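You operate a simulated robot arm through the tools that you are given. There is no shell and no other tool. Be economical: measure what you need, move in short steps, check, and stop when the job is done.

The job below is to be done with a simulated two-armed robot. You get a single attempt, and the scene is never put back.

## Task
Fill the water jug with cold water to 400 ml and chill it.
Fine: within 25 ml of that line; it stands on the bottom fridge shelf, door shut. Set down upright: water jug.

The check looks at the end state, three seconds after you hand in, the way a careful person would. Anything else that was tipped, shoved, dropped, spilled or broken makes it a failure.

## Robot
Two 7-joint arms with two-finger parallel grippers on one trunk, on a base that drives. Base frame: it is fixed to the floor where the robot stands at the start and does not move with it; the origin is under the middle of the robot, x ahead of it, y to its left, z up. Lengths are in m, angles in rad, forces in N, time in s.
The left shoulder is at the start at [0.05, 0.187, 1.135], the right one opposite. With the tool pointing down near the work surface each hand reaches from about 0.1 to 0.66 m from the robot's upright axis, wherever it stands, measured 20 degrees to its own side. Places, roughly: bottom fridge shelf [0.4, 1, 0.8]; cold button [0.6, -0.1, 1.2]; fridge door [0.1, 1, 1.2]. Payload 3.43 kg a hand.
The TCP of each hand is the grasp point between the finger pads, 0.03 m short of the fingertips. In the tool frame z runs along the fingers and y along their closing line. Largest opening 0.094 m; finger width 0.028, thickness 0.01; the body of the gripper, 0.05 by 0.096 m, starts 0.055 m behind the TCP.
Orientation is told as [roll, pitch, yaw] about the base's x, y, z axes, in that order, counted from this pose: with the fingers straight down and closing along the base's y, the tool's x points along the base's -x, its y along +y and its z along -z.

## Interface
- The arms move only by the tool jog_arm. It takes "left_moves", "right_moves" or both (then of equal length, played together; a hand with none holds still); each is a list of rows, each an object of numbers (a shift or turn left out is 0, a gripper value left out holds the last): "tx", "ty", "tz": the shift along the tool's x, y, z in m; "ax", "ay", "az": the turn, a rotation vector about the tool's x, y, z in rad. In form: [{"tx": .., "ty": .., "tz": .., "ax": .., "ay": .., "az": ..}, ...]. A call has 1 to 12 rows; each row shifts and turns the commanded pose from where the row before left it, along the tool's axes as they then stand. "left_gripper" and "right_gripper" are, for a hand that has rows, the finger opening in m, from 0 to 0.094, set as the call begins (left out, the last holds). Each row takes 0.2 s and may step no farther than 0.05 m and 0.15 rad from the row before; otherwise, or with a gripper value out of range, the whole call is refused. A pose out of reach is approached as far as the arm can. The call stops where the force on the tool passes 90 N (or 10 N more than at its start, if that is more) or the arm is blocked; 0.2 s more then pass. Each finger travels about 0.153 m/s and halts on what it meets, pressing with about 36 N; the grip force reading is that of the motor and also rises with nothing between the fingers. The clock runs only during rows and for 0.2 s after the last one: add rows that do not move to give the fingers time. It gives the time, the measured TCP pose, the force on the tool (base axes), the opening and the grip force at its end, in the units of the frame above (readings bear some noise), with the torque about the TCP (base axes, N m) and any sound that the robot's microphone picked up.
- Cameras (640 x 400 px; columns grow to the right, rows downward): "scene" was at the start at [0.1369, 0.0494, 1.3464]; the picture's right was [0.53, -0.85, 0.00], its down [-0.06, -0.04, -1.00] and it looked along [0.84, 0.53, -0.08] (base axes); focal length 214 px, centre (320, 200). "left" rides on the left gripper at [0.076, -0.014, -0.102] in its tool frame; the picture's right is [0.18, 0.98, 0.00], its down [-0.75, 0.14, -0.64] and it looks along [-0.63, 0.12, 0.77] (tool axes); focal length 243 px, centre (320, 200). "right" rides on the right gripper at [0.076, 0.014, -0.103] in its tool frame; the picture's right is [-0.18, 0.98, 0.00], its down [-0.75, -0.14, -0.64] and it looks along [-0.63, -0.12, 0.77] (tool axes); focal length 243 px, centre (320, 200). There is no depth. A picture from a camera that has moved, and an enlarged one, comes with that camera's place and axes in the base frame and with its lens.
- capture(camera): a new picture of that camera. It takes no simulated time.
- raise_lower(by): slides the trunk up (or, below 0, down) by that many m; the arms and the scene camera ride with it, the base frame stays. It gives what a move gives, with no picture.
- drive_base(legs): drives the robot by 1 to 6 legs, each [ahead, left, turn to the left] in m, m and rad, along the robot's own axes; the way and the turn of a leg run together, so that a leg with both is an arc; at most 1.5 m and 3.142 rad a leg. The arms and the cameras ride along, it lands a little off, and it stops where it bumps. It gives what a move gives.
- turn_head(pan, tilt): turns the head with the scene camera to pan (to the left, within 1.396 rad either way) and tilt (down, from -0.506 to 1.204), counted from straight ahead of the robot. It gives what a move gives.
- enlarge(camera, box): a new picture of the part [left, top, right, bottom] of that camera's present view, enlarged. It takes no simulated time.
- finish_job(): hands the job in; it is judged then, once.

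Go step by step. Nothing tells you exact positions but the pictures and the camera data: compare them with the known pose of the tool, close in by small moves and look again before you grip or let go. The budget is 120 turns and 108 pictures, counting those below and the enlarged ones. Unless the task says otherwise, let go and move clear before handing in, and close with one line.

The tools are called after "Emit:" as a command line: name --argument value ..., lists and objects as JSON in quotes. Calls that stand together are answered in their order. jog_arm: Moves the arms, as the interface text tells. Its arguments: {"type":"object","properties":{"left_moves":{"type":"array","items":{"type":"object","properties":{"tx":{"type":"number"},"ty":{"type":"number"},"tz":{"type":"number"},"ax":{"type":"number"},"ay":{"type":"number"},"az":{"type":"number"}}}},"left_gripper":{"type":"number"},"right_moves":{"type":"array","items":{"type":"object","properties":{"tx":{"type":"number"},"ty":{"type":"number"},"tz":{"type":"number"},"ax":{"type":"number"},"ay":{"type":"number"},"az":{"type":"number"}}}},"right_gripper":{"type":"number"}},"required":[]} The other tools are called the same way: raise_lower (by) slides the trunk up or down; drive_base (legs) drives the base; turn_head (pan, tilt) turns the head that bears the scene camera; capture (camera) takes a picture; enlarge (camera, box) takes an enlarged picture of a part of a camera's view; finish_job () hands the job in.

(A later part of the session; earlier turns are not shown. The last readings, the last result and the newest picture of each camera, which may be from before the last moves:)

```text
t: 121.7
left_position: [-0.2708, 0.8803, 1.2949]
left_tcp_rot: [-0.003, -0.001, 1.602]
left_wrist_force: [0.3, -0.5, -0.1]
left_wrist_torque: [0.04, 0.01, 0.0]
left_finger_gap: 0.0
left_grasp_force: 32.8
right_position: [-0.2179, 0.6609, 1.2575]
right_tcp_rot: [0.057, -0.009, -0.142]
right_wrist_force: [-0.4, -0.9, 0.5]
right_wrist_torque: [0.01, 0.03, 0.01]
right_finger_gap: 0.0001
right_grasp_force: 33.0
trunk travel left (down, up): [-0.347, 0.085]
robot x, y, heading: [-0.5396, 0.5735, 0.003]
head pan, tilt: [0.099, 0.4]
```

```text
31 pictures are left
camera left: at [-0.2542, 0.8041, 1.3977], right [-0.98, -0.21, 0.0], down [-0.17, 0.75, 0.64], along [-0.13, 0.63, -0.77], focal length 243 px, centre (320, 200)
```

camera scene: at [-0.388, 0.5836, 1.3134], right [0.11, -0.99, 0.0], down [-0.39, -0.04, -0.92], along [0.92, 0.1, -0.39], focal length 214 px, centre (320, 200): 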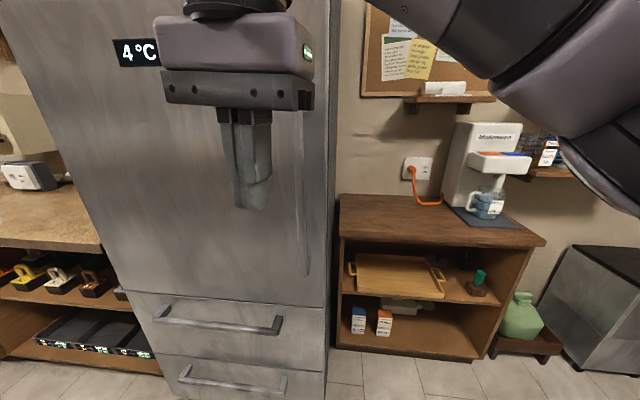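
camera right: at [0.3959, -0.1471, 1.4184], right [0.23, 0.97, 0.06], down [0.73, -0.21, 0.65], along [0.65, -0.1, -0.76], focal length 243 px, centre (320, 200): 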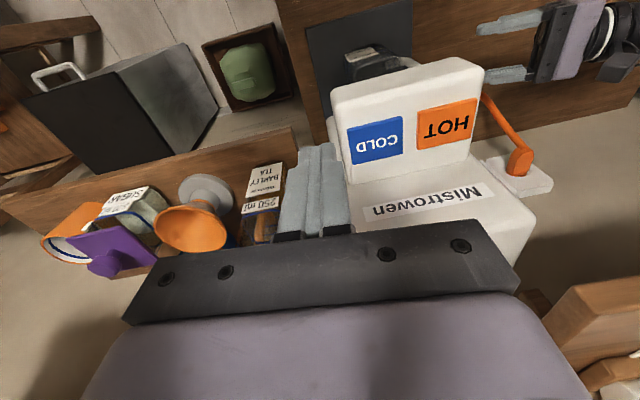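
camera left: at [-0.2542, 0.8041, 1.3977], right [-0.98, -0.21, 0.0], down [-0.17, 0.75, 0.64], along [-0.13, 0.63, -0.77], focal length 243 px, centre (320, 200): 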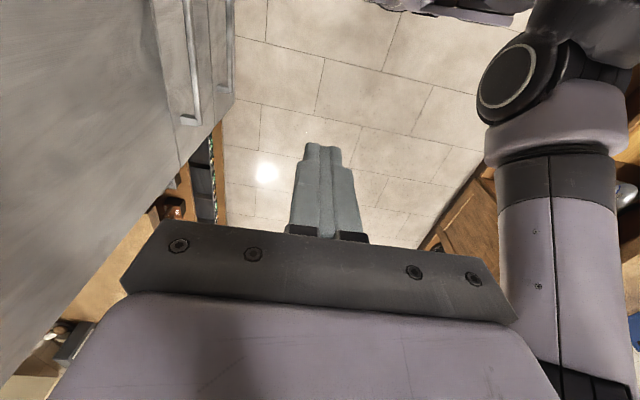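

The fridge spans y≈0.62–1.32 with a vertical handle at y≈0.67, hinged on the far side. I'll turn the right hand so its fingers point +y, to straddle the handle bar and pull.

Emit:
jog_arm --right_moves '[{"az": 0.136}, {"az": 0.136}, {"az": 0.136}, {"az": 0.136}, {"az": 0.136}, {"az": 0.136}, {"az": 0.136}, {"az": 0.136}, {"az": 0.136}, {"az": 0.136}]' --right_gripper 0.09

Emit:
jog_arm --right_moves '[{"ay": 0.14}, {"ay": 0.14}, {"ay": 0.14}, {"ay": 0.14}, {"ay": 0.14}, {"ay": 0.14}, {"ay": 0.14}, {"ay": 0.14}, {"ay": 0.14}, {"ay": 0.14}]'

Emit:
turn_head --pan 0.0 --tilt 0.3

Emit:
capture --camera "scene"

Emit:
capture --camera "right"

```text
t: 123.9
left_position: [-0.2699, 0.8783, 1.2954]
left_tcp_rot: [-0.004, 0.0, 1.6]
left_wrist_force: [0.8, 0.6, -0.6]
left_wrist_torque: [0.02, -0.02, -0.01]
left_finger_gap: 0.0
left_grasp_force: 33.5
right_position: [-0.2177, 0.6609, 1.2587]
right_tcp_rot: [0.017, 0.056, -1.504]
right_wrist_force: [-0.2, -0.3, 0.2]
right_wrist_torque: [0.0, 0.01, 0.0]
right_finger_gap: 0.0901
right_grasp_force: 0.1
trunk travel left (down, up): [-0.347, 0.085]
robot x, y, heading: [-0.5416, 0.57, 0.008]
head pan, tilt: [0.099, 0.4]
```

```text
t: 126.1
left_position: [-0.2708, 0.8784, 1.295]
left_tcp_rot: [-0.004, 0.0, 1.6]
left_wrist_force: [0.0, 0.0, -0.5]
left_wrist_torque: [-0.01, 0.01, 0.0]
left_finger_gap: 0.0
left_grasp_force: 32.8
right_position: [-0.2178, 0.6608, 1.2601]
right_tcp_rot: [0.169, 1.457, -1.334]
right_wrist_force: [0.1, 0.6, 0.2]
right_wrist_torque: [0.0, 0.02, 0.02]
right_finger_gap: 0.0903
right_grasp_force: 0.2
trunk travel left (down, up): [-0.347, 0.085]
robot x, y, heading: [-0.5377, 0.5738, 0.009]
head pan, tilt: [0.099, 0.4]
```

```text
t: 126.7
left_position: [-0.2711, 0.8791, 1.2945]
left_tcp_rot: [-0.003, 0.0, 1.601]
left_wrist_force: [-0.2, -0.1, -0.5]
left_wrist_torque: [-0.01, 0.01, 0.04]
left_finger_gap: 0.0002
left_grasp_force: 32.8
right_position: [-0.2186, 0.6609, 1.2591]
right_tcp_rot: [0.156, 1.452, -1.345]
right_wrist_force: [0.4, 0.5, -0.7]
right_wrist_torque: [0.03, 0.03, -0.04]
right_finger_gap: 0.0901
right_grasp_force: 0.1
trunk travel left (down, up): [-0.347, 0.085]
robot x, y, heading: [-0.5425, 0.5728, 0.008]
head pan, tilt: [0.0, 0.3]
```

```text
30 pictures are left
camera scene: at [-0.3867, 0.5743, 1.3226], right [0.01, -1.0, 0.0], down [-0.3, 0.0, -0.96], along [0.96, 0.01, -0.3], focal length 214 px, centre (320, 200)
```

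scene: 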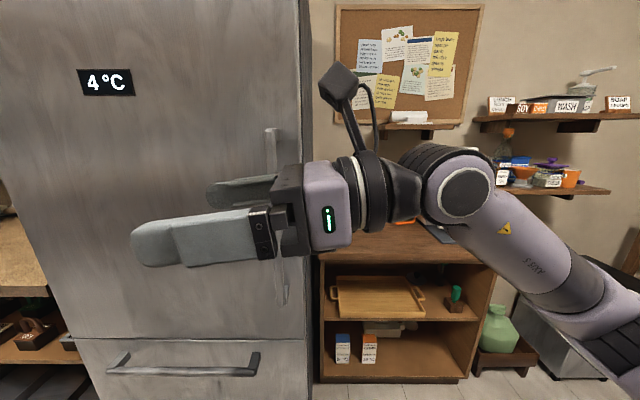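

```text
29 pictures are left
camera right: at [-0.1995, 0.5681, 1.3468], right [0.99, 0.05, -0.16], down [-0.08, -0.73, -0.68], along [-0.15, 0.68, -0.72], focal length 243 px, centre (320, 200)
```

right: 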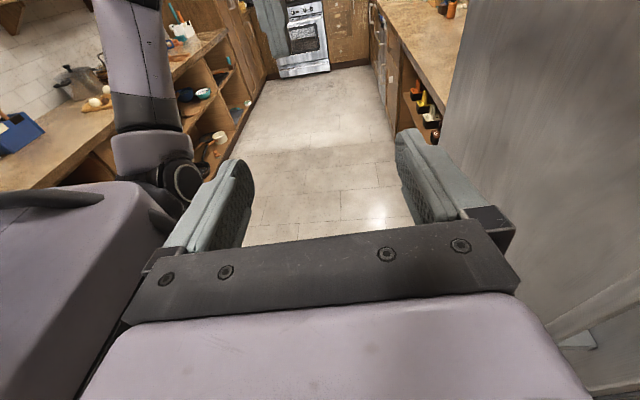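

Emit:
jog_arm --right_moves '[{"ty": 0.02, "tx": -0.0348, "tz": 0.0041}, {"ty": 0.02, "tx": -0.0348, "tz": 0.0041}, {"ty": 0.02, "tx": -0.0348, "tz": 0.0041}, {"ty": 0.02, "tx": -0.0348, "tz": 0.0041}, {}]' --left_moves '[{"ty": 0.03, "tx": -0.02}, {"ty": 0.03, "tx": -0.02}, {"ty": 0.03, "tx": -0.02}, {"ty": 0.03, "tx": -0.02}, {}]' --right_gripper 0.05

Emit:
drive_base --legs '[[0, -0.1, 0], [0.17, 0, 0]]'

Emit:
capture --camera "right"

Emit:
capture --camera "scene"

```text
t: 127.9
left_position: [-0.3861, 0.9532, 1.2851]
left_tcp_rot: [-0.005, 0.001, 1.599]
left_wrist_force: [-0.1, 0.0, -0.2]
left_wrist_torque: [-0.02, -0.01, 0.02]
left_finger_gap: 0.0
left_grasp_force: 33.0
left hand out of reach, approached as far as the arm can: row 4
right_position: [-0.1348, 0.6664, 1.1203]
right_tcp_rot: [0.16, 1.456, -1.339]
right_wrist_force: [-1.2, -0.5, 1.2]
right_wrist_torque: [-0.05, 0.0, 0.0]
right_finger_gap: 0.0501
right_grasp_force: 0.0
trunk travel left (down, up): [-0.347, 0.085]
robot x, y, heading: [-0.542, 0.5748, 0.006]
head pan, tilt: [0.0, 0.3]
```

```text
t: 130.5
left_position: [-0.2154, 0.8537, 1.2834]
left_tcp_rot: [-0.003, -0.001, 1.6]
left_wrist_force: [0.4, -0.7, -0.3]
left_wrist_torque: [0.05, -0.04, 0.03]
left_finger_gap: 0.0002
left_grasp_force: 33.1
right_position: [0.0353, 0.5668, 1.1195]
right_tcp_rot: [0.152, 1.455, -1.35]
right_wrist_force: [0.0, 0.5, 0.0]
right_wrist_torque: [0.0, 0.0, 0.04]
right_finger_gap: 0.05
right_grasp_force: 0.1
trunk travel left (down, up): [-0.347, 0.085]
robot x, y, heading: [-0.3733, 0.4707, 0.01]
head pan, tilt: [0.0, 0.3]
```

```text
28 pictures are left
camera right: at [0.0536, 0.4746, 1.2075], right [0.99, 0.05, -0.17], down [-0.08, -0.73, -0.68], along [-0.15, 0.68, -0.72], focal length 243 px, centre (320, 200)
```

right: 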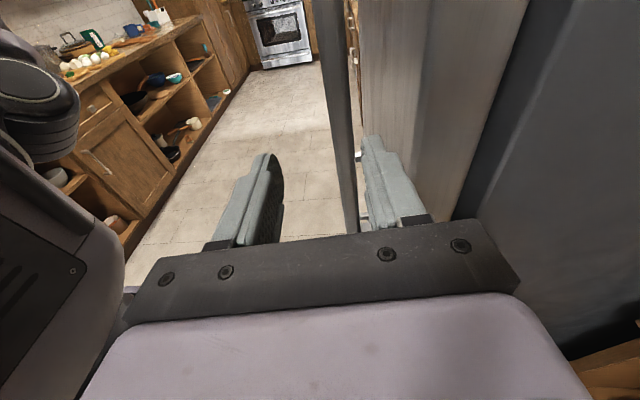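

```text
27 pictures are left
camera scene: at [-0.2164, 0.4746, 1.3225], right [0.01, -1.0, 0.0], down [-0.3, 0.0, -0.96], along [0.95, 0.01, -0.3], focal length 214 px, centre (320, 200)
```

scene: 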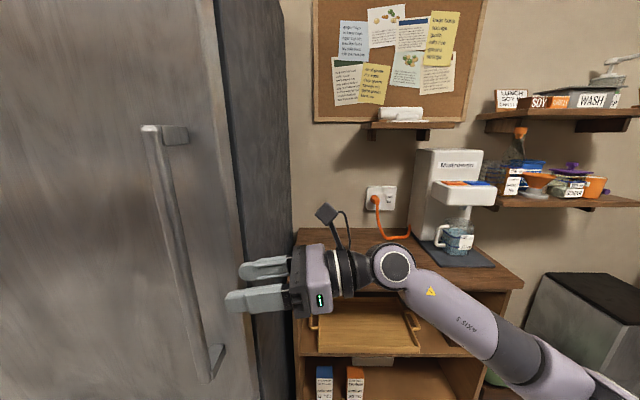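

The bar lies between the fingers at x≈0.045. I'll slide +y 10 cm so they straddle it, then close.

Emit:
jog_arm --right_moves '[{"tx": 0.0039, "ty": 0.0033, "tz": 0.033}, {"tx": 0.0039, "ty": 0.0033, "tz": 0.033}, {"tx": 0.0039, "ty": 0.0033, "tz": 0.034}, {}]'

Emit:
jog_arm --right_moves '[{}, {}, {}]' --right_gripper 0.0

Emit:
capture --camera "right"

```text
t: 131.5
left_position: [-0.215, 0.8544, 1.2844]
left_tcp_rot: [-0.004, 0.0, 1.6]
left_wrist_force: [-0.2, -1.2, -0.1]
left_wrist_torque: [-0.03, 0.03, 0.02]
left_finger_gap: 0.0
left_grasp_force: 32.7
right_position: [0.0377, 0.6676, 1.1201]
right_tcp_rot: [0.164, 1.454, -1.338]
right_wrist_force: [-0.6, 0.1, -0.1]
right_wrist_torque: [-0.04, 0.02, -0.02]
right_finger_gap: 0.0501
right_grasp_force: 0.1
trunk travel left (down, up): [-0.347, 0.085]
robot x, y, heading: [-0.3732, 0.4705, 0.004]
head pan, tilt: [0.0, 0.3]
```

```text
t: 132.3
left_position: [-0.2151, 0.853, 1.2856]
left_tcp_rot: [-0.005, 0.0, 1.6]
left_wrist_force: [0.3, -0.3, -0.5]
left_wrist_torque: [0.0, 0.01, 0.0]
left_finger_gap: 0.0003
left_grasp_force: 33.4
right_position: [0.038, 0.6686, 1.1193]
right_tcp_rot: [0.132, 1.454, -1.372]
right_wrist_force: [4.6, -0.3, 0.9]
right_wrist_torque: [-0.13, 1.2, -0.67]
right_finger_gap: 0.025
right_grasp_force: 44.9
trunk travel left (down, up): [-0.347, 0.085]
robot x, y, heading: [-0.3683, 0.4721, 0.009]
head pan, tilt: [0.0, 0.3]
```

```text
26 pictures are left
camera right: at [0.0571, 0.5757, 1.207], right [0.98, 0.05, -0.17], down [-0.08, -0.73, -0.68], along [-0.15, 0.68, -0.72], focal length 243 px, centre (320, 200)
```

right: 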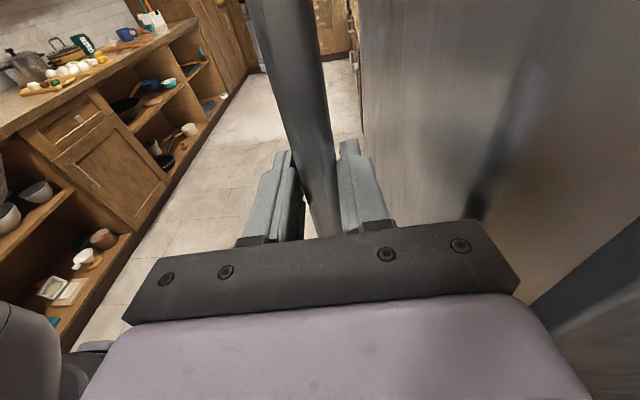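

The bar is gripped. I'll pull the door open by driving an arc around the hinge, in two parts.

Emit:
drive_base --legs '[[-0.145, 0.082, -0.175]]'

Emit:
capture --camera "scene"

```text
t: 133.8
left_position: [-0.2874, 0.9144, 1.2847]
left_tcp_rot: [-0.005, 0.001, 1.424]
left_wrist_force: [-0.7, 0.1, -0.4]
left_wrist_torque: [0.04, -0.02, 0.02]
left_finger_gap: 0.0
left_grasp_force: 33.3
right_position: [-0.0712, 0.6875, 1.119]
right_tcp_rot: [0.158, 1.451, -1.518]
right_wrist_force: [1.6, 0.1, 1.1]
right_wrist_torque: [-0.73, 1.11, -0.29]
right_finger_gap: 0.0252
right_grasp_force: 44.9
trunk travel left (down, up): [-0.347, 0.085]
robot x, y, heading: [-0.5075, 0.5641, -0.171]
head pan, tilt: [0.0, 0.3]
```

```text
25 pictures are left
camera scene: at [-0.3559, 0.5413, 1.3227], right [-0.17, -0.99, 0.0], down [-0.29, 0.05, -0.96], along [0.94, -0.16, -0.3], focal length 214 px, centre (320, 200)
```

scene: 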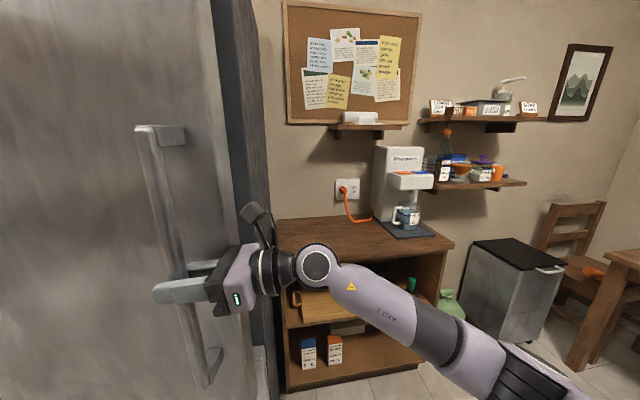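

That works well. I'll continue the same arc until the door is open about 65°.

Emit:
drive_base --legs '[[-0.27, 0.153, -0.325], [-0.27, 0.153, -0.325], [-0.27, 0.153, -0.325]]'

Emit:
turn_head --pan 0.6 --tilt 0.4

Emit:
capture --camera "scene"

```text
t: 139.3
left_position: [-0.4505, 1.4072, 1.2854]
left_tcp_rot: [-0.004, -0.006, 0.451]
left_wrist_force: [-0.4, 0.8, -0.8]
left_wrist_torque: [0.0, 0.0, -0.01]
left_finger_gap: 0.0
left_grasp_force: 32.6
right_position: [-0.5173, 1.0984, 1.1204]
right_tcp_rot: [0.164, 1.455, -2.495]
right_wrist_force: [-38.1, -14.7, -7.4]
right_wrist_torque: [1.16, 0.21, -0.83]
right_finger_gap: 0.0251
right_grasp_force: 45.2
trunk travel left (down, up): [-0.347, 0.085]
robot x, y, heading: [-0.8586, 1.399, -1.142]
head pan, tilt: [0.0, 0.3]
```

```text
t: 140.3
left_position: [-0.4503, 1.4077, 1.2862]
left_tcp_rot: [-0.006, -0.005, 0.451]
left_wrist_force: [-0.4, -0.2, 0.6]
left_wrist_torque: [0.03, 0.03, 0.01]
left_finger_gap: 0.0
left_grasp_force: 33.6
right_position: [-0.5161, 1.0982, 1.1193]
right_tcp_rot: [0.155, 1.456, -2.505]
right_wrist_force: [-26.4, -11.8, 4.2]
right_wrist_torque: [1.09, 0.93, -1.22]
right_finger_gap: 0.0248
right_grasp_force: 44.7
trunk travel left (down, up): [-0.347, 0.085]
robot x, y, heading: [-0.8535, 1.3935, -1.151]
head pan, tilt: [0.6, 0.4]
```

```text
24 pictures are left
camera scene: at [-0.7567, 1.2925, 1.3136], right [-0.52, -0.86, 0.0], down [-0.33, 0.2, -0.92], along [0.79, -0.48, -0.39], focal length 214 px, centre (320, 200)
```

scene: 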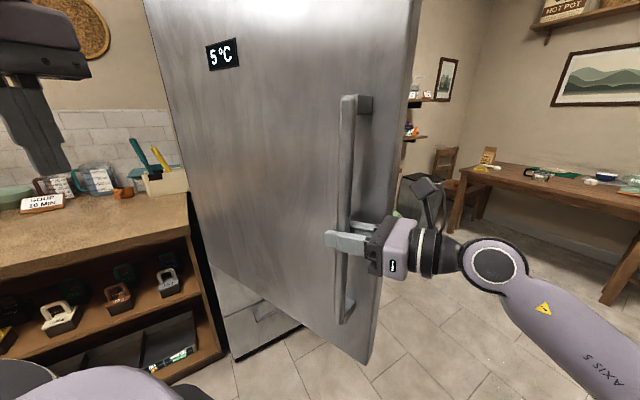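

The door is open ~65°. I'll release the handle, withdraw the right hand, tuck in the left, and drive around the door edge back to the jug.

Emit:
jog_arm --right_moves '[{}, {}, {"tz": -0.03}, {"tz": -0.04}, {"tz": -0.05}]' --right_gripper 0.06 --left_moves '[{}, {"tx": 0.03}, {"tx": 0.03}, {"tx": 0.03}, {"tx": 0.03}]'

Emit:
drive_base --legs '[[-0.082, -0.183, 0]]'

Emit:
capture --camera "scene"

```text
t: 141.5
left_position: [-0.5568, 1.358, 1.2857]
left_tcp_rot: [-0.002, 0.001, 0.451]
left_wrist_force: [0.1, 0.0, 0.4]
left_wrist_torque: [0.02, 0.0, 0.01]
left_finger_gap: 0.0
left_grasp_force: 33.3
right_position: [-0.619, 1.0436, 1.1335]
right_tcp_rot: [0.156, 1.453, -2.499]
right_wrist_force: [0.3, -0.5, 0.3]
right_wrist_torque: [0.02, -0.01, 0.01]
right_finger_gap: 0.0601
right_grasp_force: 0.0
trunk travel left (down, up): [-0.347, 0.085]
robot x, y, heading: [-0.858, 1.3933, -1.142]
head pan, tilt: [0.6, 0.4]
```

```text
t: 143.7
left_position: [-0.7551, 1.3563, 1.2866]
left_tcp_rot: [-0.006, -0.001, 0.451]
left_wrist_force: [-0.8, 0.3, -0.4]
left_wrist_torque: [0.0, -0.03, 0.03]
left_finger_gap: 0.0
left_grasp_force: 32.8
right_position: [-0.8175, 1.0427, 1.1328]
right_tcp_rot: [0.158, 1.45, -2.497]
right_wrist_force: [0.8, 0.3, 0.4]
right_wrist_torque: [0.0, 0.01, 0.02]
right_finger_gap: 0.0603
right_grasp_force: 0.1
trunk travel left (down, up): [-0.347, 0.085]
robot x, y, heading: [-1.0556, 1.3913, -1.141]
head pan, tilt: [0.6, 0.4]
```

```text
23 pictures are left
camera scene: at [-0.9532, 1.2928, 1.3134], right [-0.52, -0.86, 0.0], down [-0.33, 0.2, -0.92], along [0.79, -0.47, -0.39], focal length 214 px, centre (320, 200)
```

scene: 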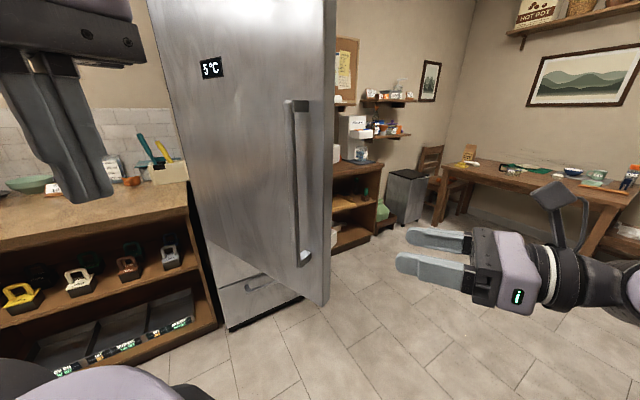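

Emit:
drive_base --legs '[[0.4545, -0.2085, 0], [0.849, 0.051, 0], [0, 0, 1.141], [0.2, -0.32, 0]]'

Emit:
turn_head --pan 0.1 --tilt 0.3

Emit:
capture --camera "scene"

```text
t: 156.7
left_position: [-0.3013, 0.0826, 1.2849]
left_tcp_rot: [-0.004, -0.001, 1.594]
left_wrist_force: [0.0, -0.2, -0.3]
left_wrist_torque: [0.02, 0.02, 0.02]
left_finger_gap: 0.0004
left_grasp_force: 33.2
right_position: [-0.0428, -0.1025, 1.1325]
right_tcp_rot: [0.155, 1.45, -1.355]
right_wrist_force: [0.0, 0.0, -0.4]
right_wrist_torque: [-0.01, -0.02, 0.01]
right_finger_gap: 0.0601
right_grasp_force: 0.1
trunk travel left (down, up): [-0.347, 0.085]
robot x, y, heading: [-0.4582, -0.1769, 0.003]
head pan, tilt: [0.6, 0.4]
```

```text
t: 157.6
left_position: [-0.3018, 0.0839, 1.2853]
left_tcp_rot: [-0.005, 0.001, 1.596]
left_wrist_force: [0.2, -0.5, -0.4]
left_wrist_torque: [-0.01, -0.01, -0.02]
left_finger_gap: 0.0004
left_grasp_force: 32.7
right_position: [-0.041, -0.1029, 1.1326]
right_tcp_rot: [0.156, 1.449, -1.353]
right_wrist_force: [-0.1, 0.2, -0.6]
right_wrist_torque: [0.03, -0.03, -0.01]
right_finger_gap: 0.06
right_grasp_force: 0.1
trunk travel left (down, up): [-0.347, 0.085]
robot x, y, heading: [-0.4601, -0.1762, 0.009]
head pan, tilt: [0.099, 0.3]
```

```text
22 pictures are left
camera scene: at [-0.3076, -0.1663, 1.3226], right [0.1, -0.99, 0.0], down [-0.29, -0.03, -0.96], along [0.95, 0.1, -0.3], focal length 214 px, centre (320, 200)
```

scene: 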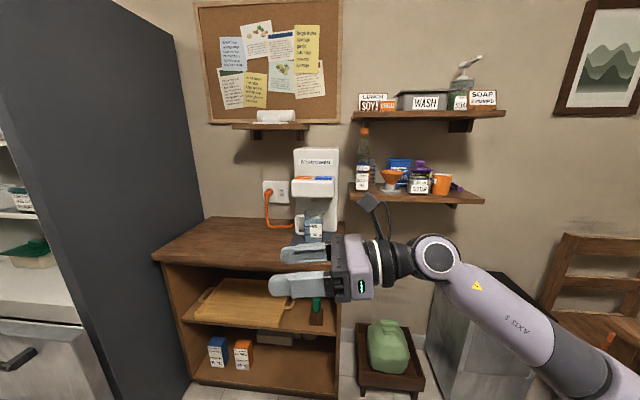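

The fridge is open and the jug is waiting. I'll tuck the right arm high, drive forward, and open the left gripper.

Emit:
jog_arm --right_moves '[{"tx": 0.043, "ty": -0.015}, {"tx": 0.043, "ty": -0.015}, {"tx": 0.043, "ty": -0.015}, {"tx": 0.043, "ty": -0.015}, {"tx": 0.043, "ty": -0.015}, {"tx": 0.04, "ty": -0.015}]' --left_moves '[{"ty": -0.035, "tx": -0.01}, {"ty": -0.035, "tx": -0.01}, {"ty": -0.035, "tx": -0.01}, {"ty": -0.035, "tx": -0.01}, {}, {}]' --left_gripper 0.06

Emit:
drive_base --legs '[[0.515, 0, 0]]'

Emit:
jog_arm --left_moves '[{"ay": 0.133}, {"ay": 0.133}, {"ay": 0.133}, {"ay": 0.133}, {"ay": 0.133}, {"ay": 0.133}, {"ay": 0.133}, {"ay": 0.133}, {"ay": 0.133}]'

Emit:
turn_head --pan 0.35 --tilt 0.45

Emit:
capture --camera "scene"

```text
t: 159.0
left_position: [-0.1624, 0.1263, 1.2855]
left_tcp_rot: [-0.008, -0.001, 1.599]
left_wrist_force: [-0.1, 0.3, 0.4]
left_wrist_torque: [-0.01, -0.02, -0.02]
left_finger_gap: 0.0601
left_grasp_force: 0.1
right_position: [-0.1382, -0.0797, 1.3846]
right_tcp_rot: [0.15, 1.452, -1.36]
right_wrist_force: [0.0, -0.3, -0.3]
right_wrist_torque: [0.03, -0.05, -0.05]
right_finger_gap: 0.0599
right_grasp_force: 0.1
trunk travel left (down, up): [-0.347, 0.085]
robot x, y, heading: [-0.4584, -0.1783, 0.006]
head pan, tilt: [0.099, 0.3]
```

```text
t: 162.0
left_position: [0.3552, 0.1287, 1.2847]
left_tcp_rot: [-0.003, 0.001, 1.598]
left_wrist_force: [-1.2, -0.6, 1.3]
left_wrist_torque: [0.03, 0.03, -0.02]
left_finger_gap: 0.06
left_grasp_force: 0.1
right_position: [0.3811, -0.0769, 1.3835]
right_tcp_rot: [0.156, 1.45, -1.355]
right_wrist_force: [0.4, -1.2, -0.7]
right_wrist_torque: [0.02, 0.01, 0.0]
right_finger_gap: 0.06
right_grasp_force: 0.1
trunk travel left (down, up): [-0.347, 0.085]
robot x, y, heading: [0.0594, -0.1755, 0.005]
head pan, tilt: [0.099, 0.3]
```

```text
t: 164.0
left_position: [0.3546, 0.1293, 1.2854]
left_tcp_rot: [-0.011, 1.2, 1.588]
left_wrist_force: [-0.6, 0.4, -0.3]
left_wrist_torque: [-0.02, -0.02, 0.0]
left_finger_gap: 0.06
left_grasp_force: 0.1
right_position: [0.3794, -0.0782, 1.3844]
right_tcp_rot: [0.156, 1.449, -1.353]
right_wrist_force: [0.2, 0.2, 0.7]
right_wrist_torque: [0.0, -0.02, -0.03]
right_finger_gap: 0.0598
right_grasp_force: 0.0
trunk travel left (down, up): [-0.347, 0.085]
robot x, y, heading: [0.0542, -0.1748, 0.003]
head pan, tilt: [0.099, 0.3]
```

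```text
t: 164.8
left_position: [0.3552, 0.1292, 1.2852]
left_tcp_rot: [-0.012, 1.198, 1.586]
left_wrist_force: [0.7, 0.5, 0.2]
left_wrist_torque: [0.0, 0.04, 0.0]
left_finger_gap: 0.06
left_grasp_force: 0.1
right_position: [0.3804, -0.0784, 1.3837]
right_tcp_rot: [0.158, 1.45, -1.35]
right_wrist_force: [-0.4, -0.4, 0.2]
right_wrist_torque: [0.01, -0.02, 0.01]
right_finger_gap: 0.0597
right_grasp_force: 0.0
trunk travel left (down, up): [-0.347, 0.085]
robot x, y, heading: [0.0617, -0.1786, 0.005]
head pan, tilt: [0.351, 0.45]
```

```text
21 pictures are left
camera scene: at [0.2035, -0.1423, 1.3087], right [0.35, -0.94, 0.0], down [-0.41, -0.15, -0.9], along [0.84, 0.31, -0.43], focal length 214 px, centre (320, 200)
```

scene: 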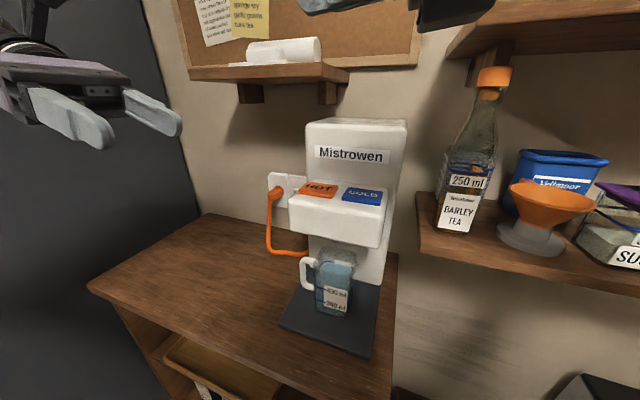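

Emit:
jog_arm --left_moves '[{"tx": -0.0433, "tz": 0.0167}, {"tx": -0.0433, "tz": 0.0167}, {"tx": -0.0433, "tz": 0.0167}, {"tx": -0.0433, "tz": 0.0167}, {"tx": -0.0433, "tz": 0.0167}, {"tx": -0.0433, "tz": 0.0167}, {"ty": -0.0455}, {"ty": -0.0455}, {"ty": -0.0455}, {"ty": -0.0455}]'

Emit:
capture --camera "left"

```text
t: 167.0
left_position: [0.5376, 0.1361, 1.0072]
left_tcp_rot: [-0.011, 1.196, 1.586]
left_wrist_force: [-0.4, -1.3, 0.9]
left_wrist_torque: [-0.05, 0.0, 0.01]
left_finger_gap: 0.06
left_grasp_force: 0.1
right_position: [0.3801, -0.0785, 1.3843]
right_tcp_rot: [0.153, 1.453, -1.355]
right_wrist_force: [0.2, -0.7, -0.1]
right_wrist_torque: [-0.03, 0.02, 0.04]
right_finger_gap: 0.0601
right_grasp_force: 0.0
trunk travel left (down, up): [-0.347, 0.085]
robot x, y, heading: [0.0576, -0.1734, 0.005]
head pan, tilt: [0.351, 0.45]
```

```text
20 pictures are left
camera left: at [0.5505, 0.2042, 1.117], right [-0.98, -0.09, 0.17], down [-0.16, 0.87, -0.47], along [-0.1, -0.49, -0.87], focal length 243 px, centre (320, 200)
```

left: 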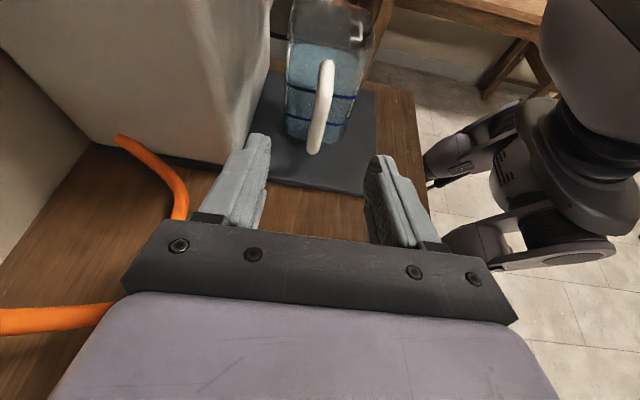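

Emit:
jog_arm --left_moves '[{"tz": 0.038, "ty": -0.0005}, {"tz": 0.038, "ty": -0.0005}, {"tz": 0.038, "ty": -0.0005}, {}]'

Emit:
jog_arm --left_moves '[{}, {}, {}]' --left_gripper 0.0

Emit:
jog_arm --left_moves '[{"tx": 0.0046, "tz": -0.0018}, {"tx": 0.0046, "tz": -0.0018}, {}]'

Emit:
enlarge --camera "scene" --box '[260, 220, 400, 340]'

```text
t: 168.0
left_position: [0.544, 0.0287, 0.9678]
left_tcp_rot: [-0.012, 1.197, 1.587]
left_wrist_force: [0.7, 0.4, -0.1]
left_wrist_torque: [0.01, -0.01, 0.0]
left_finger_gap: 0.0598
left_grasp_force: 0.1
right_position: [0.3796, -0.0781, 1.3849]
right_tcp_rot: [0.156, 1.45, -1.352]
right_wrist_force: [0.3, 0.3, 0.6]
right_wrist_torque: [-0.01, 0.0, 0.01]
right_finger_gap: 0.0602
right_grasp_force: 0.0
trunk travel left (down, up): [-0.347, 0.085]
robot x, y, heading: [0.0568, -0.1733, 0.001]
head pan, tilt: [0.351, 0.45]
```

```text
t: 168.8
left_position: [0.5441, 0.0282, 0.9669]
left_tcp_rot: [-0.012, 1.198, 1.587]
left_wrist_force: [-0.2, -0.5, -0.9]
left_wrist_torque: [-0.08, -0.03, 0.03]
left_finger_gap: 0.0184
left_grasp_force: 35.6
right_position: [0.3805, -0.0776, 1.3858]
right_tcp_rot: [0.158, 1.451, -1.35]
right_wrist_force: [-0.1, -0.3, 0.8]
right_wrist_torque: [-0.01, -0.01, 0.0]
right_finger_gap: 0.0599
right_grasp_force: 0.0
trunk travel left (down, up): [-0.347, 0.085]
robot x, y, heading: [0.0589, -0.1712, 0.003]
head pan, tilt: [0.351, 0.45]
```

```text
t: 169.6
left_position: [0.5434, 0.0294, 0.9755]
left_tcp_rot: [-0.011, 1.198, 1.589]
left_wrist_force: [0.2, 0.1, -5.5]
left_wrist_torque: [0.37, -0.03, -0.06]
left_finger_gap: 0.0187
left_grasp_force: 36.0
right_position: [0.3816, -0.0782, 1.3847]
right_tcp_rot: [0.154, 1.45, -1.356]
right_wrist_force: [-0.5, 0.9, 0.3]
right_wrist_torque: [-0.03, -0.02, 0.0]
right_finger_gap: 0.0601
right_grasp_force: 0.1
trunk travel left (down, up): [-0.347, 0.085]
robot x, y, heading: [0.0558, -0.1741, 0.003]
head pan, tilt: [0.351, 0.45]
```

```text
3.33 times, centred on (330, 280) of scene
camera zoom: at [0.2039, -0.1421, 1.3086], right [0.35, -0.94, 0.0], down [-0.41, -0.15, -0.9], along [0.84, 0.31, -0.44], focal length 715 px, centre (287, -67)
```

zoom: 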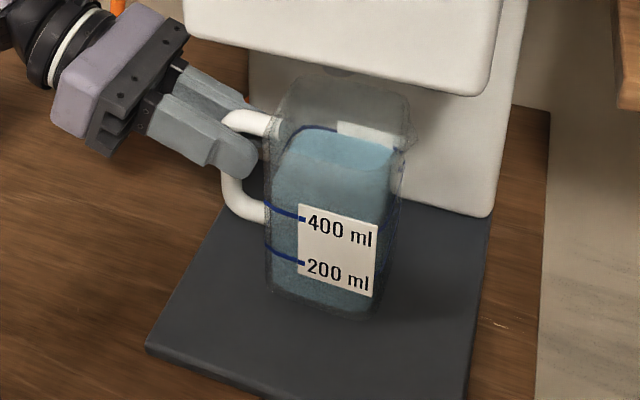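

The full jug is lifted (5.5 N) and steady. I'll ease it out from under the nozzle slowly.

Emit:
jog_arm --left_moves '[{"ty": 0.01}, {"ty": 0.015}, {"ty": 0.015}, {"ty": 0.015}, {"ty": 0.015}, {"ty": 0.015}, {"ty": 0.015}, {"ty": 0.015}, {"ty": 0.015}, {"ty": 0.01}, {}]'

Emit:
enlarge --camera "scene" --box '[240, 220, 400, 380]'

```text
t: 172.0
left_position: [0.402, 0.0251, 0.9751]
left_tcp_rot: [-0.011, 1.198, 1.589]
left_wrist_force: [-0.7, -0.3, -5.3]
left_wrist_torque: [0.39, 0.02, -0.01]
left_finger_gap: 0.0186
left_grasp_force: 36.3
right_position: [0.3804, -0.0785, 1.3847]
right_tcp_rot: [0.152, 1.45, -1.355]
right_wrist_force: [-0.2, -0.7, 0.2]
right_wrist_torque: [0.0, -0.02, -0.03]
right_finger_gap: 0.06
right_grasp_force: 0.1
trunk travel left (down, up): [-0.347, 0.085]
robot x, y, heading: [0.0574, -0.18, 0.004]
head pan, tilt: [0.351, 0.45]
```

```text
2.50 times, centred on (320, 300) of scene
camera zoom: at [0.2038, -0.1421, 1.3086], right [0.35, -0.94, 0.0], down [-0.41, -0.15, -0.9], along [0.84, 0.31, -0.44], focal length 536 px, centre (320, -50)
```

zoom: 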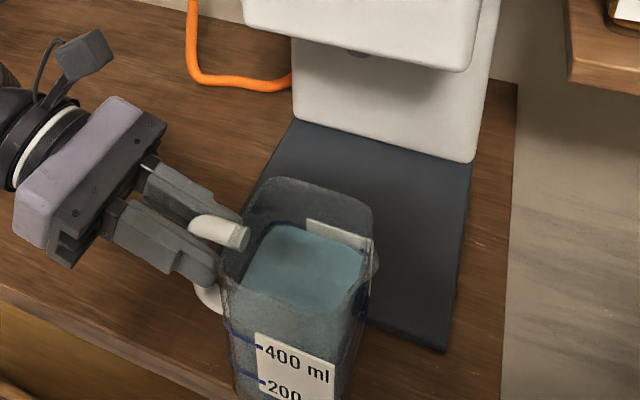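

The jug hangs steady. I'll drive back slowly away from the counter, then move the right arm out of the way.

Emit:
drive_base --legs '[[-0.25, 0, 0], [-0.3, 0, 0]]'

Emit:
jog_arm --right_moves '[{"tz": -0.04}, {"tz": -0.04}, {"tz": -0.04}, {"tz": -0.04}, {"tz": -0.04}, {"tz": -0.04}]'

Emit:
drive_base --legs '[[0, 0.2, 0], [0, 0, 0.5]]'

Emit:
turn_head --pan 0.25 --tilt 0.35

Emit:
capture --camera "scene"

```text
t: 175.4
left_position: [-0.1456, 0.0236, 0.9749]
left_tcp_rot: [-0.014, 1.197, 1.593]
left_wrist_force: [-0.9, -1.5, -5.1]
left_wrist_torque: [0.38, 0.0, 0.0]
left_finger_gap: 0.0185
left_grasp_force: 35.6
right_position: [-0.169, -0.0785, 1.3837]
right_tcp_rot: [0.157, 1.451, -1.346]
right_wrist_force: [0.2, -0.3, -0.5]
right_wrist_torque: [0.04, -0.04, -0.05]
right_finger_gap: 0.0601
right_grasp_force: 0.1
trunk travel left (down, up): [-0.347, 0.085]
robot x, y, heading: [-0.4867, -0.1769, 0.003]
head pan, tilt: [0.351, 0.45]
```

```text
t: 176.8
left_position: [-0.1463, 0.0227, 0.9752]
left_tcp_rot: [-0.012, 1.198, 1.593]
left_wrist_force: [-0.2, 0.4, -5.2]
left_wrist_torque: [0.36, 0.02, 0.01]
left_finger_gap: 0.0183
left_grasp_force: 35.8
right_position: [-0.1533, -0.3166, 1.4148]
right_tcp_rot: [0.158, 1.449, -1.346]
right_wrist_force: [0.0, 0.3, -0.3]
right_wrist_torque: [0.01, 0.03, 0.0]
right_finger_gap: 0.06
right_grasp_force: 0.1
trunk travel left (down, up): [-0.347, 0.085]
robot x, y, heading: [-0.4897, -0.1797, 0.011]
head pan, tilt: [0.351, 0.45]
```

```text
t: 180.6
left_position: [-0.2872, 0.3649, 0.9742]
left_tcp_rot: [-0.01, 1.198, 2.095]
left_wrist_force: [0.3, 1.0, -5.1]
left_wrist_torque: [0.32, 0.16, 0.04]
left_finger_gap: 0.0185
left_grasp_force: 36.3
right_position: [-0.1294, 0.0635, 1.4142]
right_tcp_rot: [0.152, 1.451, -0.851]
right_wrist_force: [-0.3, -0.1, -0.3]
right_wrist_torque: [0.02, 0.0, -0.01]
right_finger_gap: 0.0599
right_grasp_force: 0.1
trunk travel left (down, up): [-0.347, 0.085]
robot x, y, heading: [-0.4944, 0.0206, 0.514]
head pan, tilt: [0.351, 0.45]
```

```text
t: 181.3
left_position: [-0.2873, 0.3655, 0.974]
left_tcp_rot: [-0.01, 1.198, 2.097]
left_wrist_force: [0.0, 0.5, -4.8]
left_wrist_torque: [0.32, 0.16, 0.0]
left_finger_gap: 0.0182
left_grasp_force: 36.2
right_position: [-0.1291, 0.0627, 1.4142]
right_tcp_rot: [0.155, 1.451, -0.849]
right_wrist_force: [0.1, -0.7, -0.4]
right_wrist_torque: [-0.03, -0.02, 0.01]
right_finger_gap: 0.06
right_grasp_force: 0.1
trunk travel left (down, up): [-0.347, 0.085]
robot x, y, heading: [-0.4941, 0.0226, 0.512]
head pan, tilt: [0.25, 0.351]
```

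```text
17 pictures are left
camera scene: at [-0.3721, 0.1157, 1.3178], right [0.69, -0.72, 0.0], down [-0.25, -0.24, -0.94], along [0.68, 0.65, -0.34], focal length 214 px, centre (320, 200)
```

scene: 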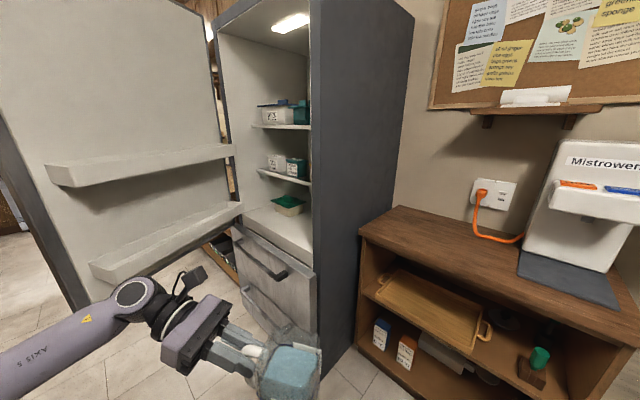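

The bottom shelf is clear at the front (shelf at z≈0.8, next shelf ≈1.08). I'll turn further left, extend the arm a bit, lower the trunk, and approach.

Emit:
drive_base --legs '[[0, 0, 0.338]]'

Emit:
jog_arm --left_moves '[{"ty": -0.015}, {"ty": -0.018}, {"ty": -0.018}, {"ty": -0.018}, {"ty": -0.018}, {"ty": -0.018}, {"ty": -0.018}, {"ty": -0.012}]'

Emit:
raise_lower --by -0.06

Emit:
drive_base --legs '[[0.402, -0.038, 0]]'

Emit:
turn_head --pan 0.25 --tilt 0.4

Emit:
capture --camera "scene"

```text
t: 182.8
left_position: [-0.4102, 0.4117, 0.9755]
left_tcp_rot: [-0.011, 1.198, 2.429]
left_wrist_force: [0.1, 0.1, -4.6]
left_wrist_torque: [0.22, 0.28, 0.01]
left_finger_gap: 0.0184
left_grasp_force: 36.1
right_position: [-0.1625, 0.1797, 1.4132]
right_tcp_rot: [0.153, 1.45, -0.516]
right_wrist_force: [-0.7, 0.0, 0.3]
right_wrist_torque: [0.03, 0.01, 0.02]
right_finger_gap: 0.06
right_grasp_force: 0.1
trunk travel left (down, up): [-0.347, 0.085]
robot x, y, heading: [-0.4921, 0.0252, 0.843]
head pan, tilt: [0.25, 0.351]
```

```text
t: 184.6
left_position: [-0.3229, 0.5153, 0.9746]
left_tcp_rot: [-0.009, 1.198, 2.432]
left_wrist_force: [0.1, 0.1, -5.1]
left_wrist_torque: [0.25, 0.27, -0.03]
left_finger_gap: 0.0182
left_grasp_force: 36.0
right_position: [-0.1629, 0.1795, 1.4138]
right_tcp_rot: [0.152, 1.45, -0.517]
right_wrist_force: [0.3, 0.1, 0.5]
right_wrist_torque: [0.01, -0.02, 0.02]
right_finger_gap: 0.06
right_grasp_force: 0.1
trunk travel left (down, up): [-0.347, 0.085]
robot x, y, heading: [-0.4922, 0.0228, 0.849]
head pan, tilt: [0.25, 0.351]
```

```text
t: 185.6
left_position: [-0.3224, 0.5152, 0.9152]
left_tcp_rot: [-0.01, 1.197, 2.43]
left_wrist_force: [-0.1, 1.1, -4.7]
left_wrist_torque: [0.22, 0.31, -0.04]
left_finger_gap: 0.0179
left_grasp_force: 36.0
right_position: [-0.1636, 0.1789, 1.3541]
right_tcp_rot: [0.156, 1.452, -0.514]
right_wrist_force: [0.5, -0.3, -0.1]
right_wrist_torque: [0.02, 0.01, 0.01]
right_finger_gap: 0.0601
right_grasp_force: 0.1
trunk travel left (down, up): [-0.287, 0.145]
robot x, y, heading: [-0.4913, 0.0263, 0.848]
head pan, tilt: [0.25, 0.351]
```

```text
t: 188.1
left_position: [-0.026, 0.791, 0.9144]
left_tcp_rot: [-0.008, 1.197, 2.429]
left_wrist_force: [-0.2, 0.4, -5.9]
left_wrist_torque: [0.18, 0.24, 0.04]
left_finger_gap: 0.015
left_grasp_force: 36.7
right_position: [0.1338, 0.4534, 1.3546]
right_tcp_rot: [0.152, 1.45, -0.52]
right_wrist_force: [-0.5, 0.3, -0.3]
right_wrist_torque: [-0.02, 0.01, 0.01]
right_finger_gap: 0.0598
right_grasp_force: 0.0
trunk travel left (down, up): [-0.287, 0.145]
robot x, y, heading: [-0.1952, 0.2997, 0.838]
head pan, tilt: [0.25, 0.351]
```

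```text
t: 188.7
left_position: [-0.0256, 0.7895, 0.9136]
left_tcp_rot: [-0.008, 1.196, 2.428]
left_wrist_force: [0.1, 0.3, -5.6]
left_wrist_torque: [0.23, 0.26, -0.02]
left_finger_gap: 0.0148
left_grasp_force: 36.0
right_position: [0.1326, 0.4534, 1.354]
right_tcp_rot: [0.155, 1.451, -0.517]
right_wrist_force: [-0.1, 0.3, -0.7]
right_wrist_torque: [0.0, 0.0, 0.01]
right_finger_gap: 0.0599
right_grasp_force: 0.0
trunk travel left (down, up): [-0.287, 0.145]
robot x, y, heading: [-0.1963, 0.2989, 0.839]
head pan, tilt: [0.25, 0.4]
```

```text
16 pictures are left
camera scene: at [-0.1126, 0.4245, 1.2533], right [0.89, -0.46, 0.0], down [-0.18, -0.35, -0.92], along [0.43, 0.82, -0.39], focal length 214 px, centre (320, 200)
```

scene: 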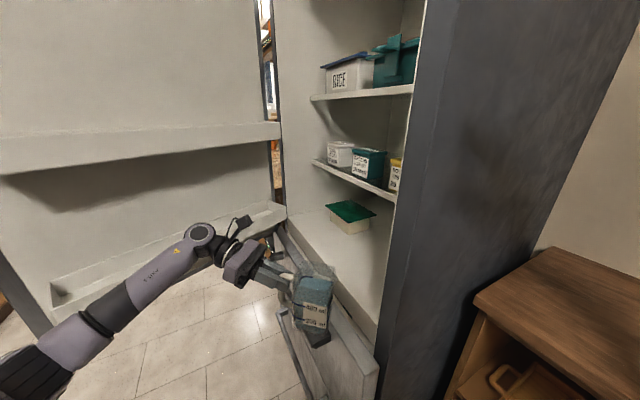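

The finger gap changed (18→15 mm), so the handle may have slipped. I'll zoom in.

Emit:
enlarge --camera "scene" --box '[230, 220, 390, 360]'

Emit:
capture --camera "left"

```text
2.86 times, centred on (310, 290) of scene
camera zoom: at [-0.1126, 0.4245, 1.2533], right [0.89, -0.46, 0.0], down [-0.18, -0.35, -0.92], along [0.43, 0.82, -0.39], focal length 613 px, centre (349, -57)
```

zoom: 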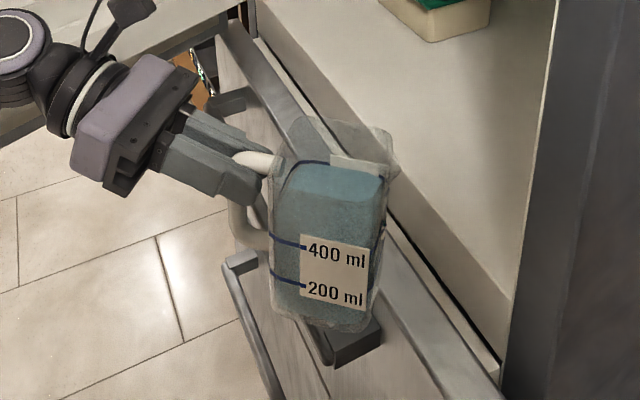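

```text
14 pictures are left
camera left: at [-0.0677, 0.8454, 1.0228], right [-0.59, -0.79, 0.17], down [-0.76, 0.46, -0.47], along [0.29, -0.4, -0.87], focal length 243 px, centre (320, 200)
```

left: 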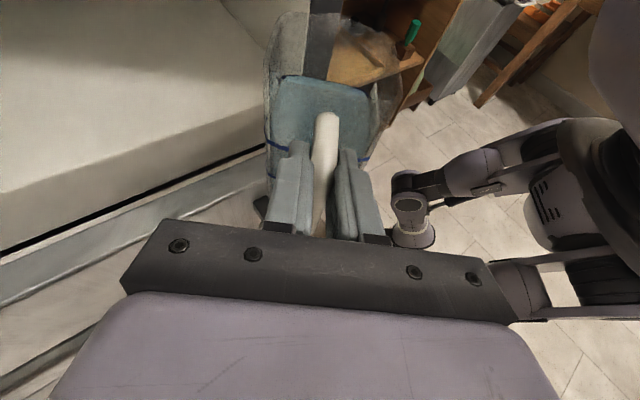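

The jug is tilted only slightly and still full. I'll move it gently in over the shelf.

Emit:
drive_base --legs '[[0.05, -0.028, 0], [0.05, -0.028, 0], [0.052, -0.029, 0]]'

Emit:
enlarge --camera "scene" --box '[220, 180, 400, 340]'

```text
t: 190.7
left_position: [0.1033, 0.8306, 0.9116]
left_tcp_rot: [0.001, 1.192, 2.442]
left_wrist_force: [-0.5, 0.2, -5.7]
left_wrist_torque: [0.22, 0.31, 0.01]
left_finger_gap: 0.0149
left_grasp_force: 36.5
right_position: [0.2654, 0.4974, 1.3542]
right_tcp_rot: [0.13, 1.452, -0.537]
right_wrist_force: [0.0, 0.6, -0.1]
right_wrist_torque: [0.05, 0.01, -0.02]
right_finger_gap: 0.06
right_grasp_force: 0.0
trunk travel left (down, up): [-0.287, 0.145]
robot x, y, heading: [-0.0631, 0.3395, 0.845]
head pan, tilt: [0.25, 0.4]
stopped in leg 3: the robot was blocked; the commanded pose is now the measured one
```

```text
2.50 times, centred on (310, 260) of scene
camera zoom: at [0.018, 0.4647, 1.2534], right [0.89, -0.46, 0.0], down [-0.18, -0.35, -0.92], along [0.42, 0.82, -0.39], focal length 536 px, centre (345, 50)
```

zoom: 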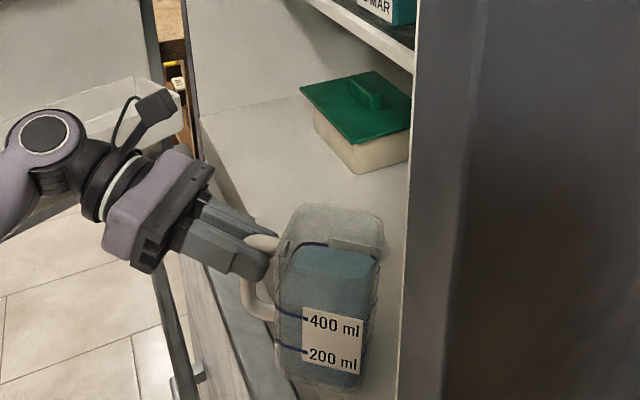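

The base is blocked, but the jug is nearly in place. I'll push it 5 cm further in with the arm, then lower by trunk.

Emit:
jog_arm --left_moves '[{"tx": 0.003, "ty": -0.01, "tz": 0.0075}, {"tx": 0.003, "ty": -0.01, "tz": 0.0075}, {"tx": 0.003, "ty": -0.01, "tz": 0.0075}, {"tx": 0.003, "ty": -0.01, "tz": 0.0075}, {}]'

Emit:
raise_lower --by -0.02

Emit:
capture --camera "scene"

```text
t: 191.9
left_position: [0.1556, 0.8413, 0.913]
left_tcp_rot: [-0.006, 1.194, 2.436]
left_wrist_force: [-0.1, 0.7, -4.7]
left_wrist_torque: [0.22, 0.29, -0.01]
left_finger_gap: 0.0149
left_grasp_force: 35.7
right_position: [0.2652, 0.4965, 1.354]
right_tcp_rot: [0.127, 1.452, -0.541]
right_wrist_force: [0.8, -0.2, -0.3]
right_wrist_torque: [0.0, 0.01, 0.0]
right_finger_gap: 0.0598
right_grasp_force: 0.1
trunk travel left (down, up): [-0.287, 0.145]
robot x, y, heading: [-0.0617, 0.3374, 0.852]
head pan, tilt: [0.25, 0.4]
```

```text
t: 192.6
left_position: [0.1554, 0.8407, 0.9007]
left_tcp_rot: [-0.037, 1.204, 2.409]
left_wrist_force: [-0.5, 6.9, 23.9]
left_wrist_torque: [-0.91, -0.54, -0.04]
left_finger_gap: 0.0148
left_grasp_force: 36.4
right_position: [0.2643, 0.496, 1.3347]
right_tcp_rot: [0.143, 1.45, -0.522]
right_wrist_force: [0.6, -0.4, 0.5]
right_wrist_torque: [0.0, -0.03, 0.0]
right_finger_gap: 0.0598
right_grasp_force: 0.0
trunk travel left (down, up): [-0.267, 0.165]
robot x, y, heading: [-0.0647, 0.3415, 0.845]
head pan, tilt: [0.25, 0.4]
```

```text
12 pictures are left
camera scene: at [0.0173, 0.4633, 1.234], right [0.89, -0.46, 0.0], down [-0.18, -0.35, -0.92], along [0.42, 0.82, -0.39], focal length 214 px, centre (320, 200)
```

scene: 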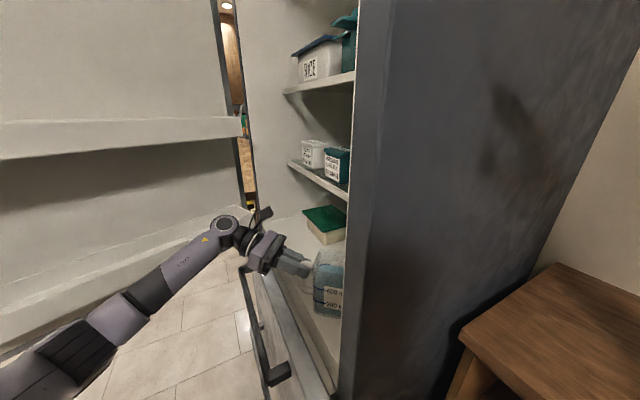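

Emit:
enlarge --camera "scene" --box '[240, 220, 360, 340]'

Emit:
capture --camera "left"

```text
3.33 times, centred on (300, 280) of scene
camera zoom: at [0.0173, 0.4633, 1.234], right [0.89, -0.46, 0.0], down [-0.18, -0.35, -0.92], along [0.42, 0.82, -0.39], focal length 715 px, centre (387, -67)
```

zoom: 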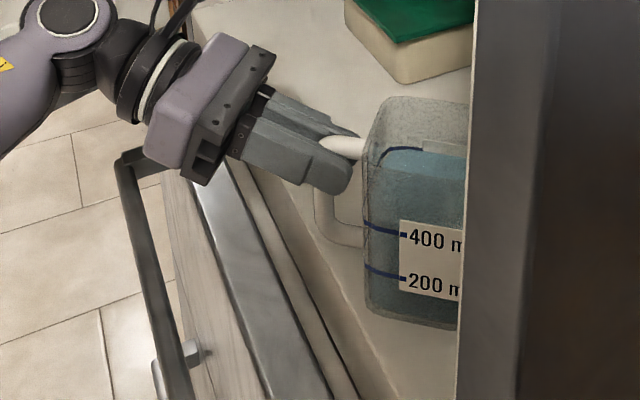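

```text
10 pictures are left
camera left: at [0.1106, 0.8959, 1.0091], right [-0.58, -0.8, 0.16], down [-0.75, 0.45, -0.48], along [0.31, -0.4, -0.86], focal length 243 px, centre (320, 200)
```

left: 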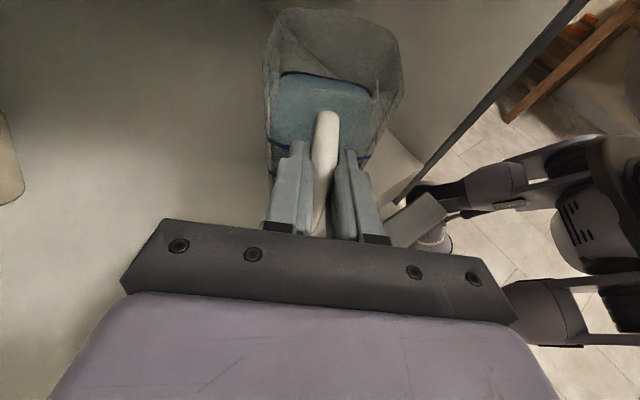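

The jug stands upright on the bottom shelf, but the door's lower bin would probably hit it when closing. Keeping the grip, I'll ease the pressure and slide the jug deeper along the shelf.

Emit:
raise_lower --by 0.007

Emit:
jog_arm --left_moves '[{"tx": 0.0025, "ty": -0.0122, "tz": 0.0063}, {"tx": 0.0025, "ty": -0.0122, "tz": 0.0063}, {"tx": 0.0025, "ty": -0.0122, "tz": 0.0063}, {"tx": 0.0025, "ty": -0.0122, "tz": 0.0063}, {"tx": 0.0025, "ty": -0.0122, "tz": 0.0063}, {"tx": 0.0025, "ty": -0.0122, "tz": 0.0063}]'

```text
t: 193.2
left_position: [0.1549, 0.8408, 0.9013]
left_tcp_rot: [-0.004, 1.196, 2.436]
left_wrist_force: [0.5, 4.7, 13.0]
left_wrist_torque: [-0.59, -0.51, 0.24]
left_finger_gap: 0.0149
left_grasp_force: 35.7
right_position: [0.2662, 0.4956, 1.3407]
right_tcp_rot: [0.135, 1.45, -0.532]
right_wrist_force: [-0.6, 0.9, 0.0]
right_wrist_torque: [0.0, 0.0, 0.0]
right_finger_gap: 0.0599
right_grasp_force: 0.1
trunk travel left (down, up): [-0.274, 0.158]
robot x, y, heading: [-0.0655, 0.3344, 0.848]
head pan, tilt: [0.25, 0.4]
```

```text
t: 194.6
left_position: [0.2343, 0.8695, 0.9005]
left_tcp_rot: [-0.01, 1.193, 2.434]
left_wrist_force: [-0.4, 0.0, 3.5]
left_wrist_torque: [-0.38, -0.14, -0.25]
left_finger_gap: 0.0149
left_grasp_force: 36.2
right_position: [0.2648, 0.4965, 1.3405]
right_tcp_rot: [0.135, 1.45, -0.532]
right_wrist_force: [0.6, 0.5, 0.3]
right_wrist_torque: [0.0, 0.03, -0.02]
right_finger_gap: 0.0599
right_grasp_force: 0.1
trunk travel left (down, up): [-0.274, 0.158]
robot x, y, heading: [-0.0629, 0.3409, 0.853]
head pan, tilt: [0.25, 0.4]
```

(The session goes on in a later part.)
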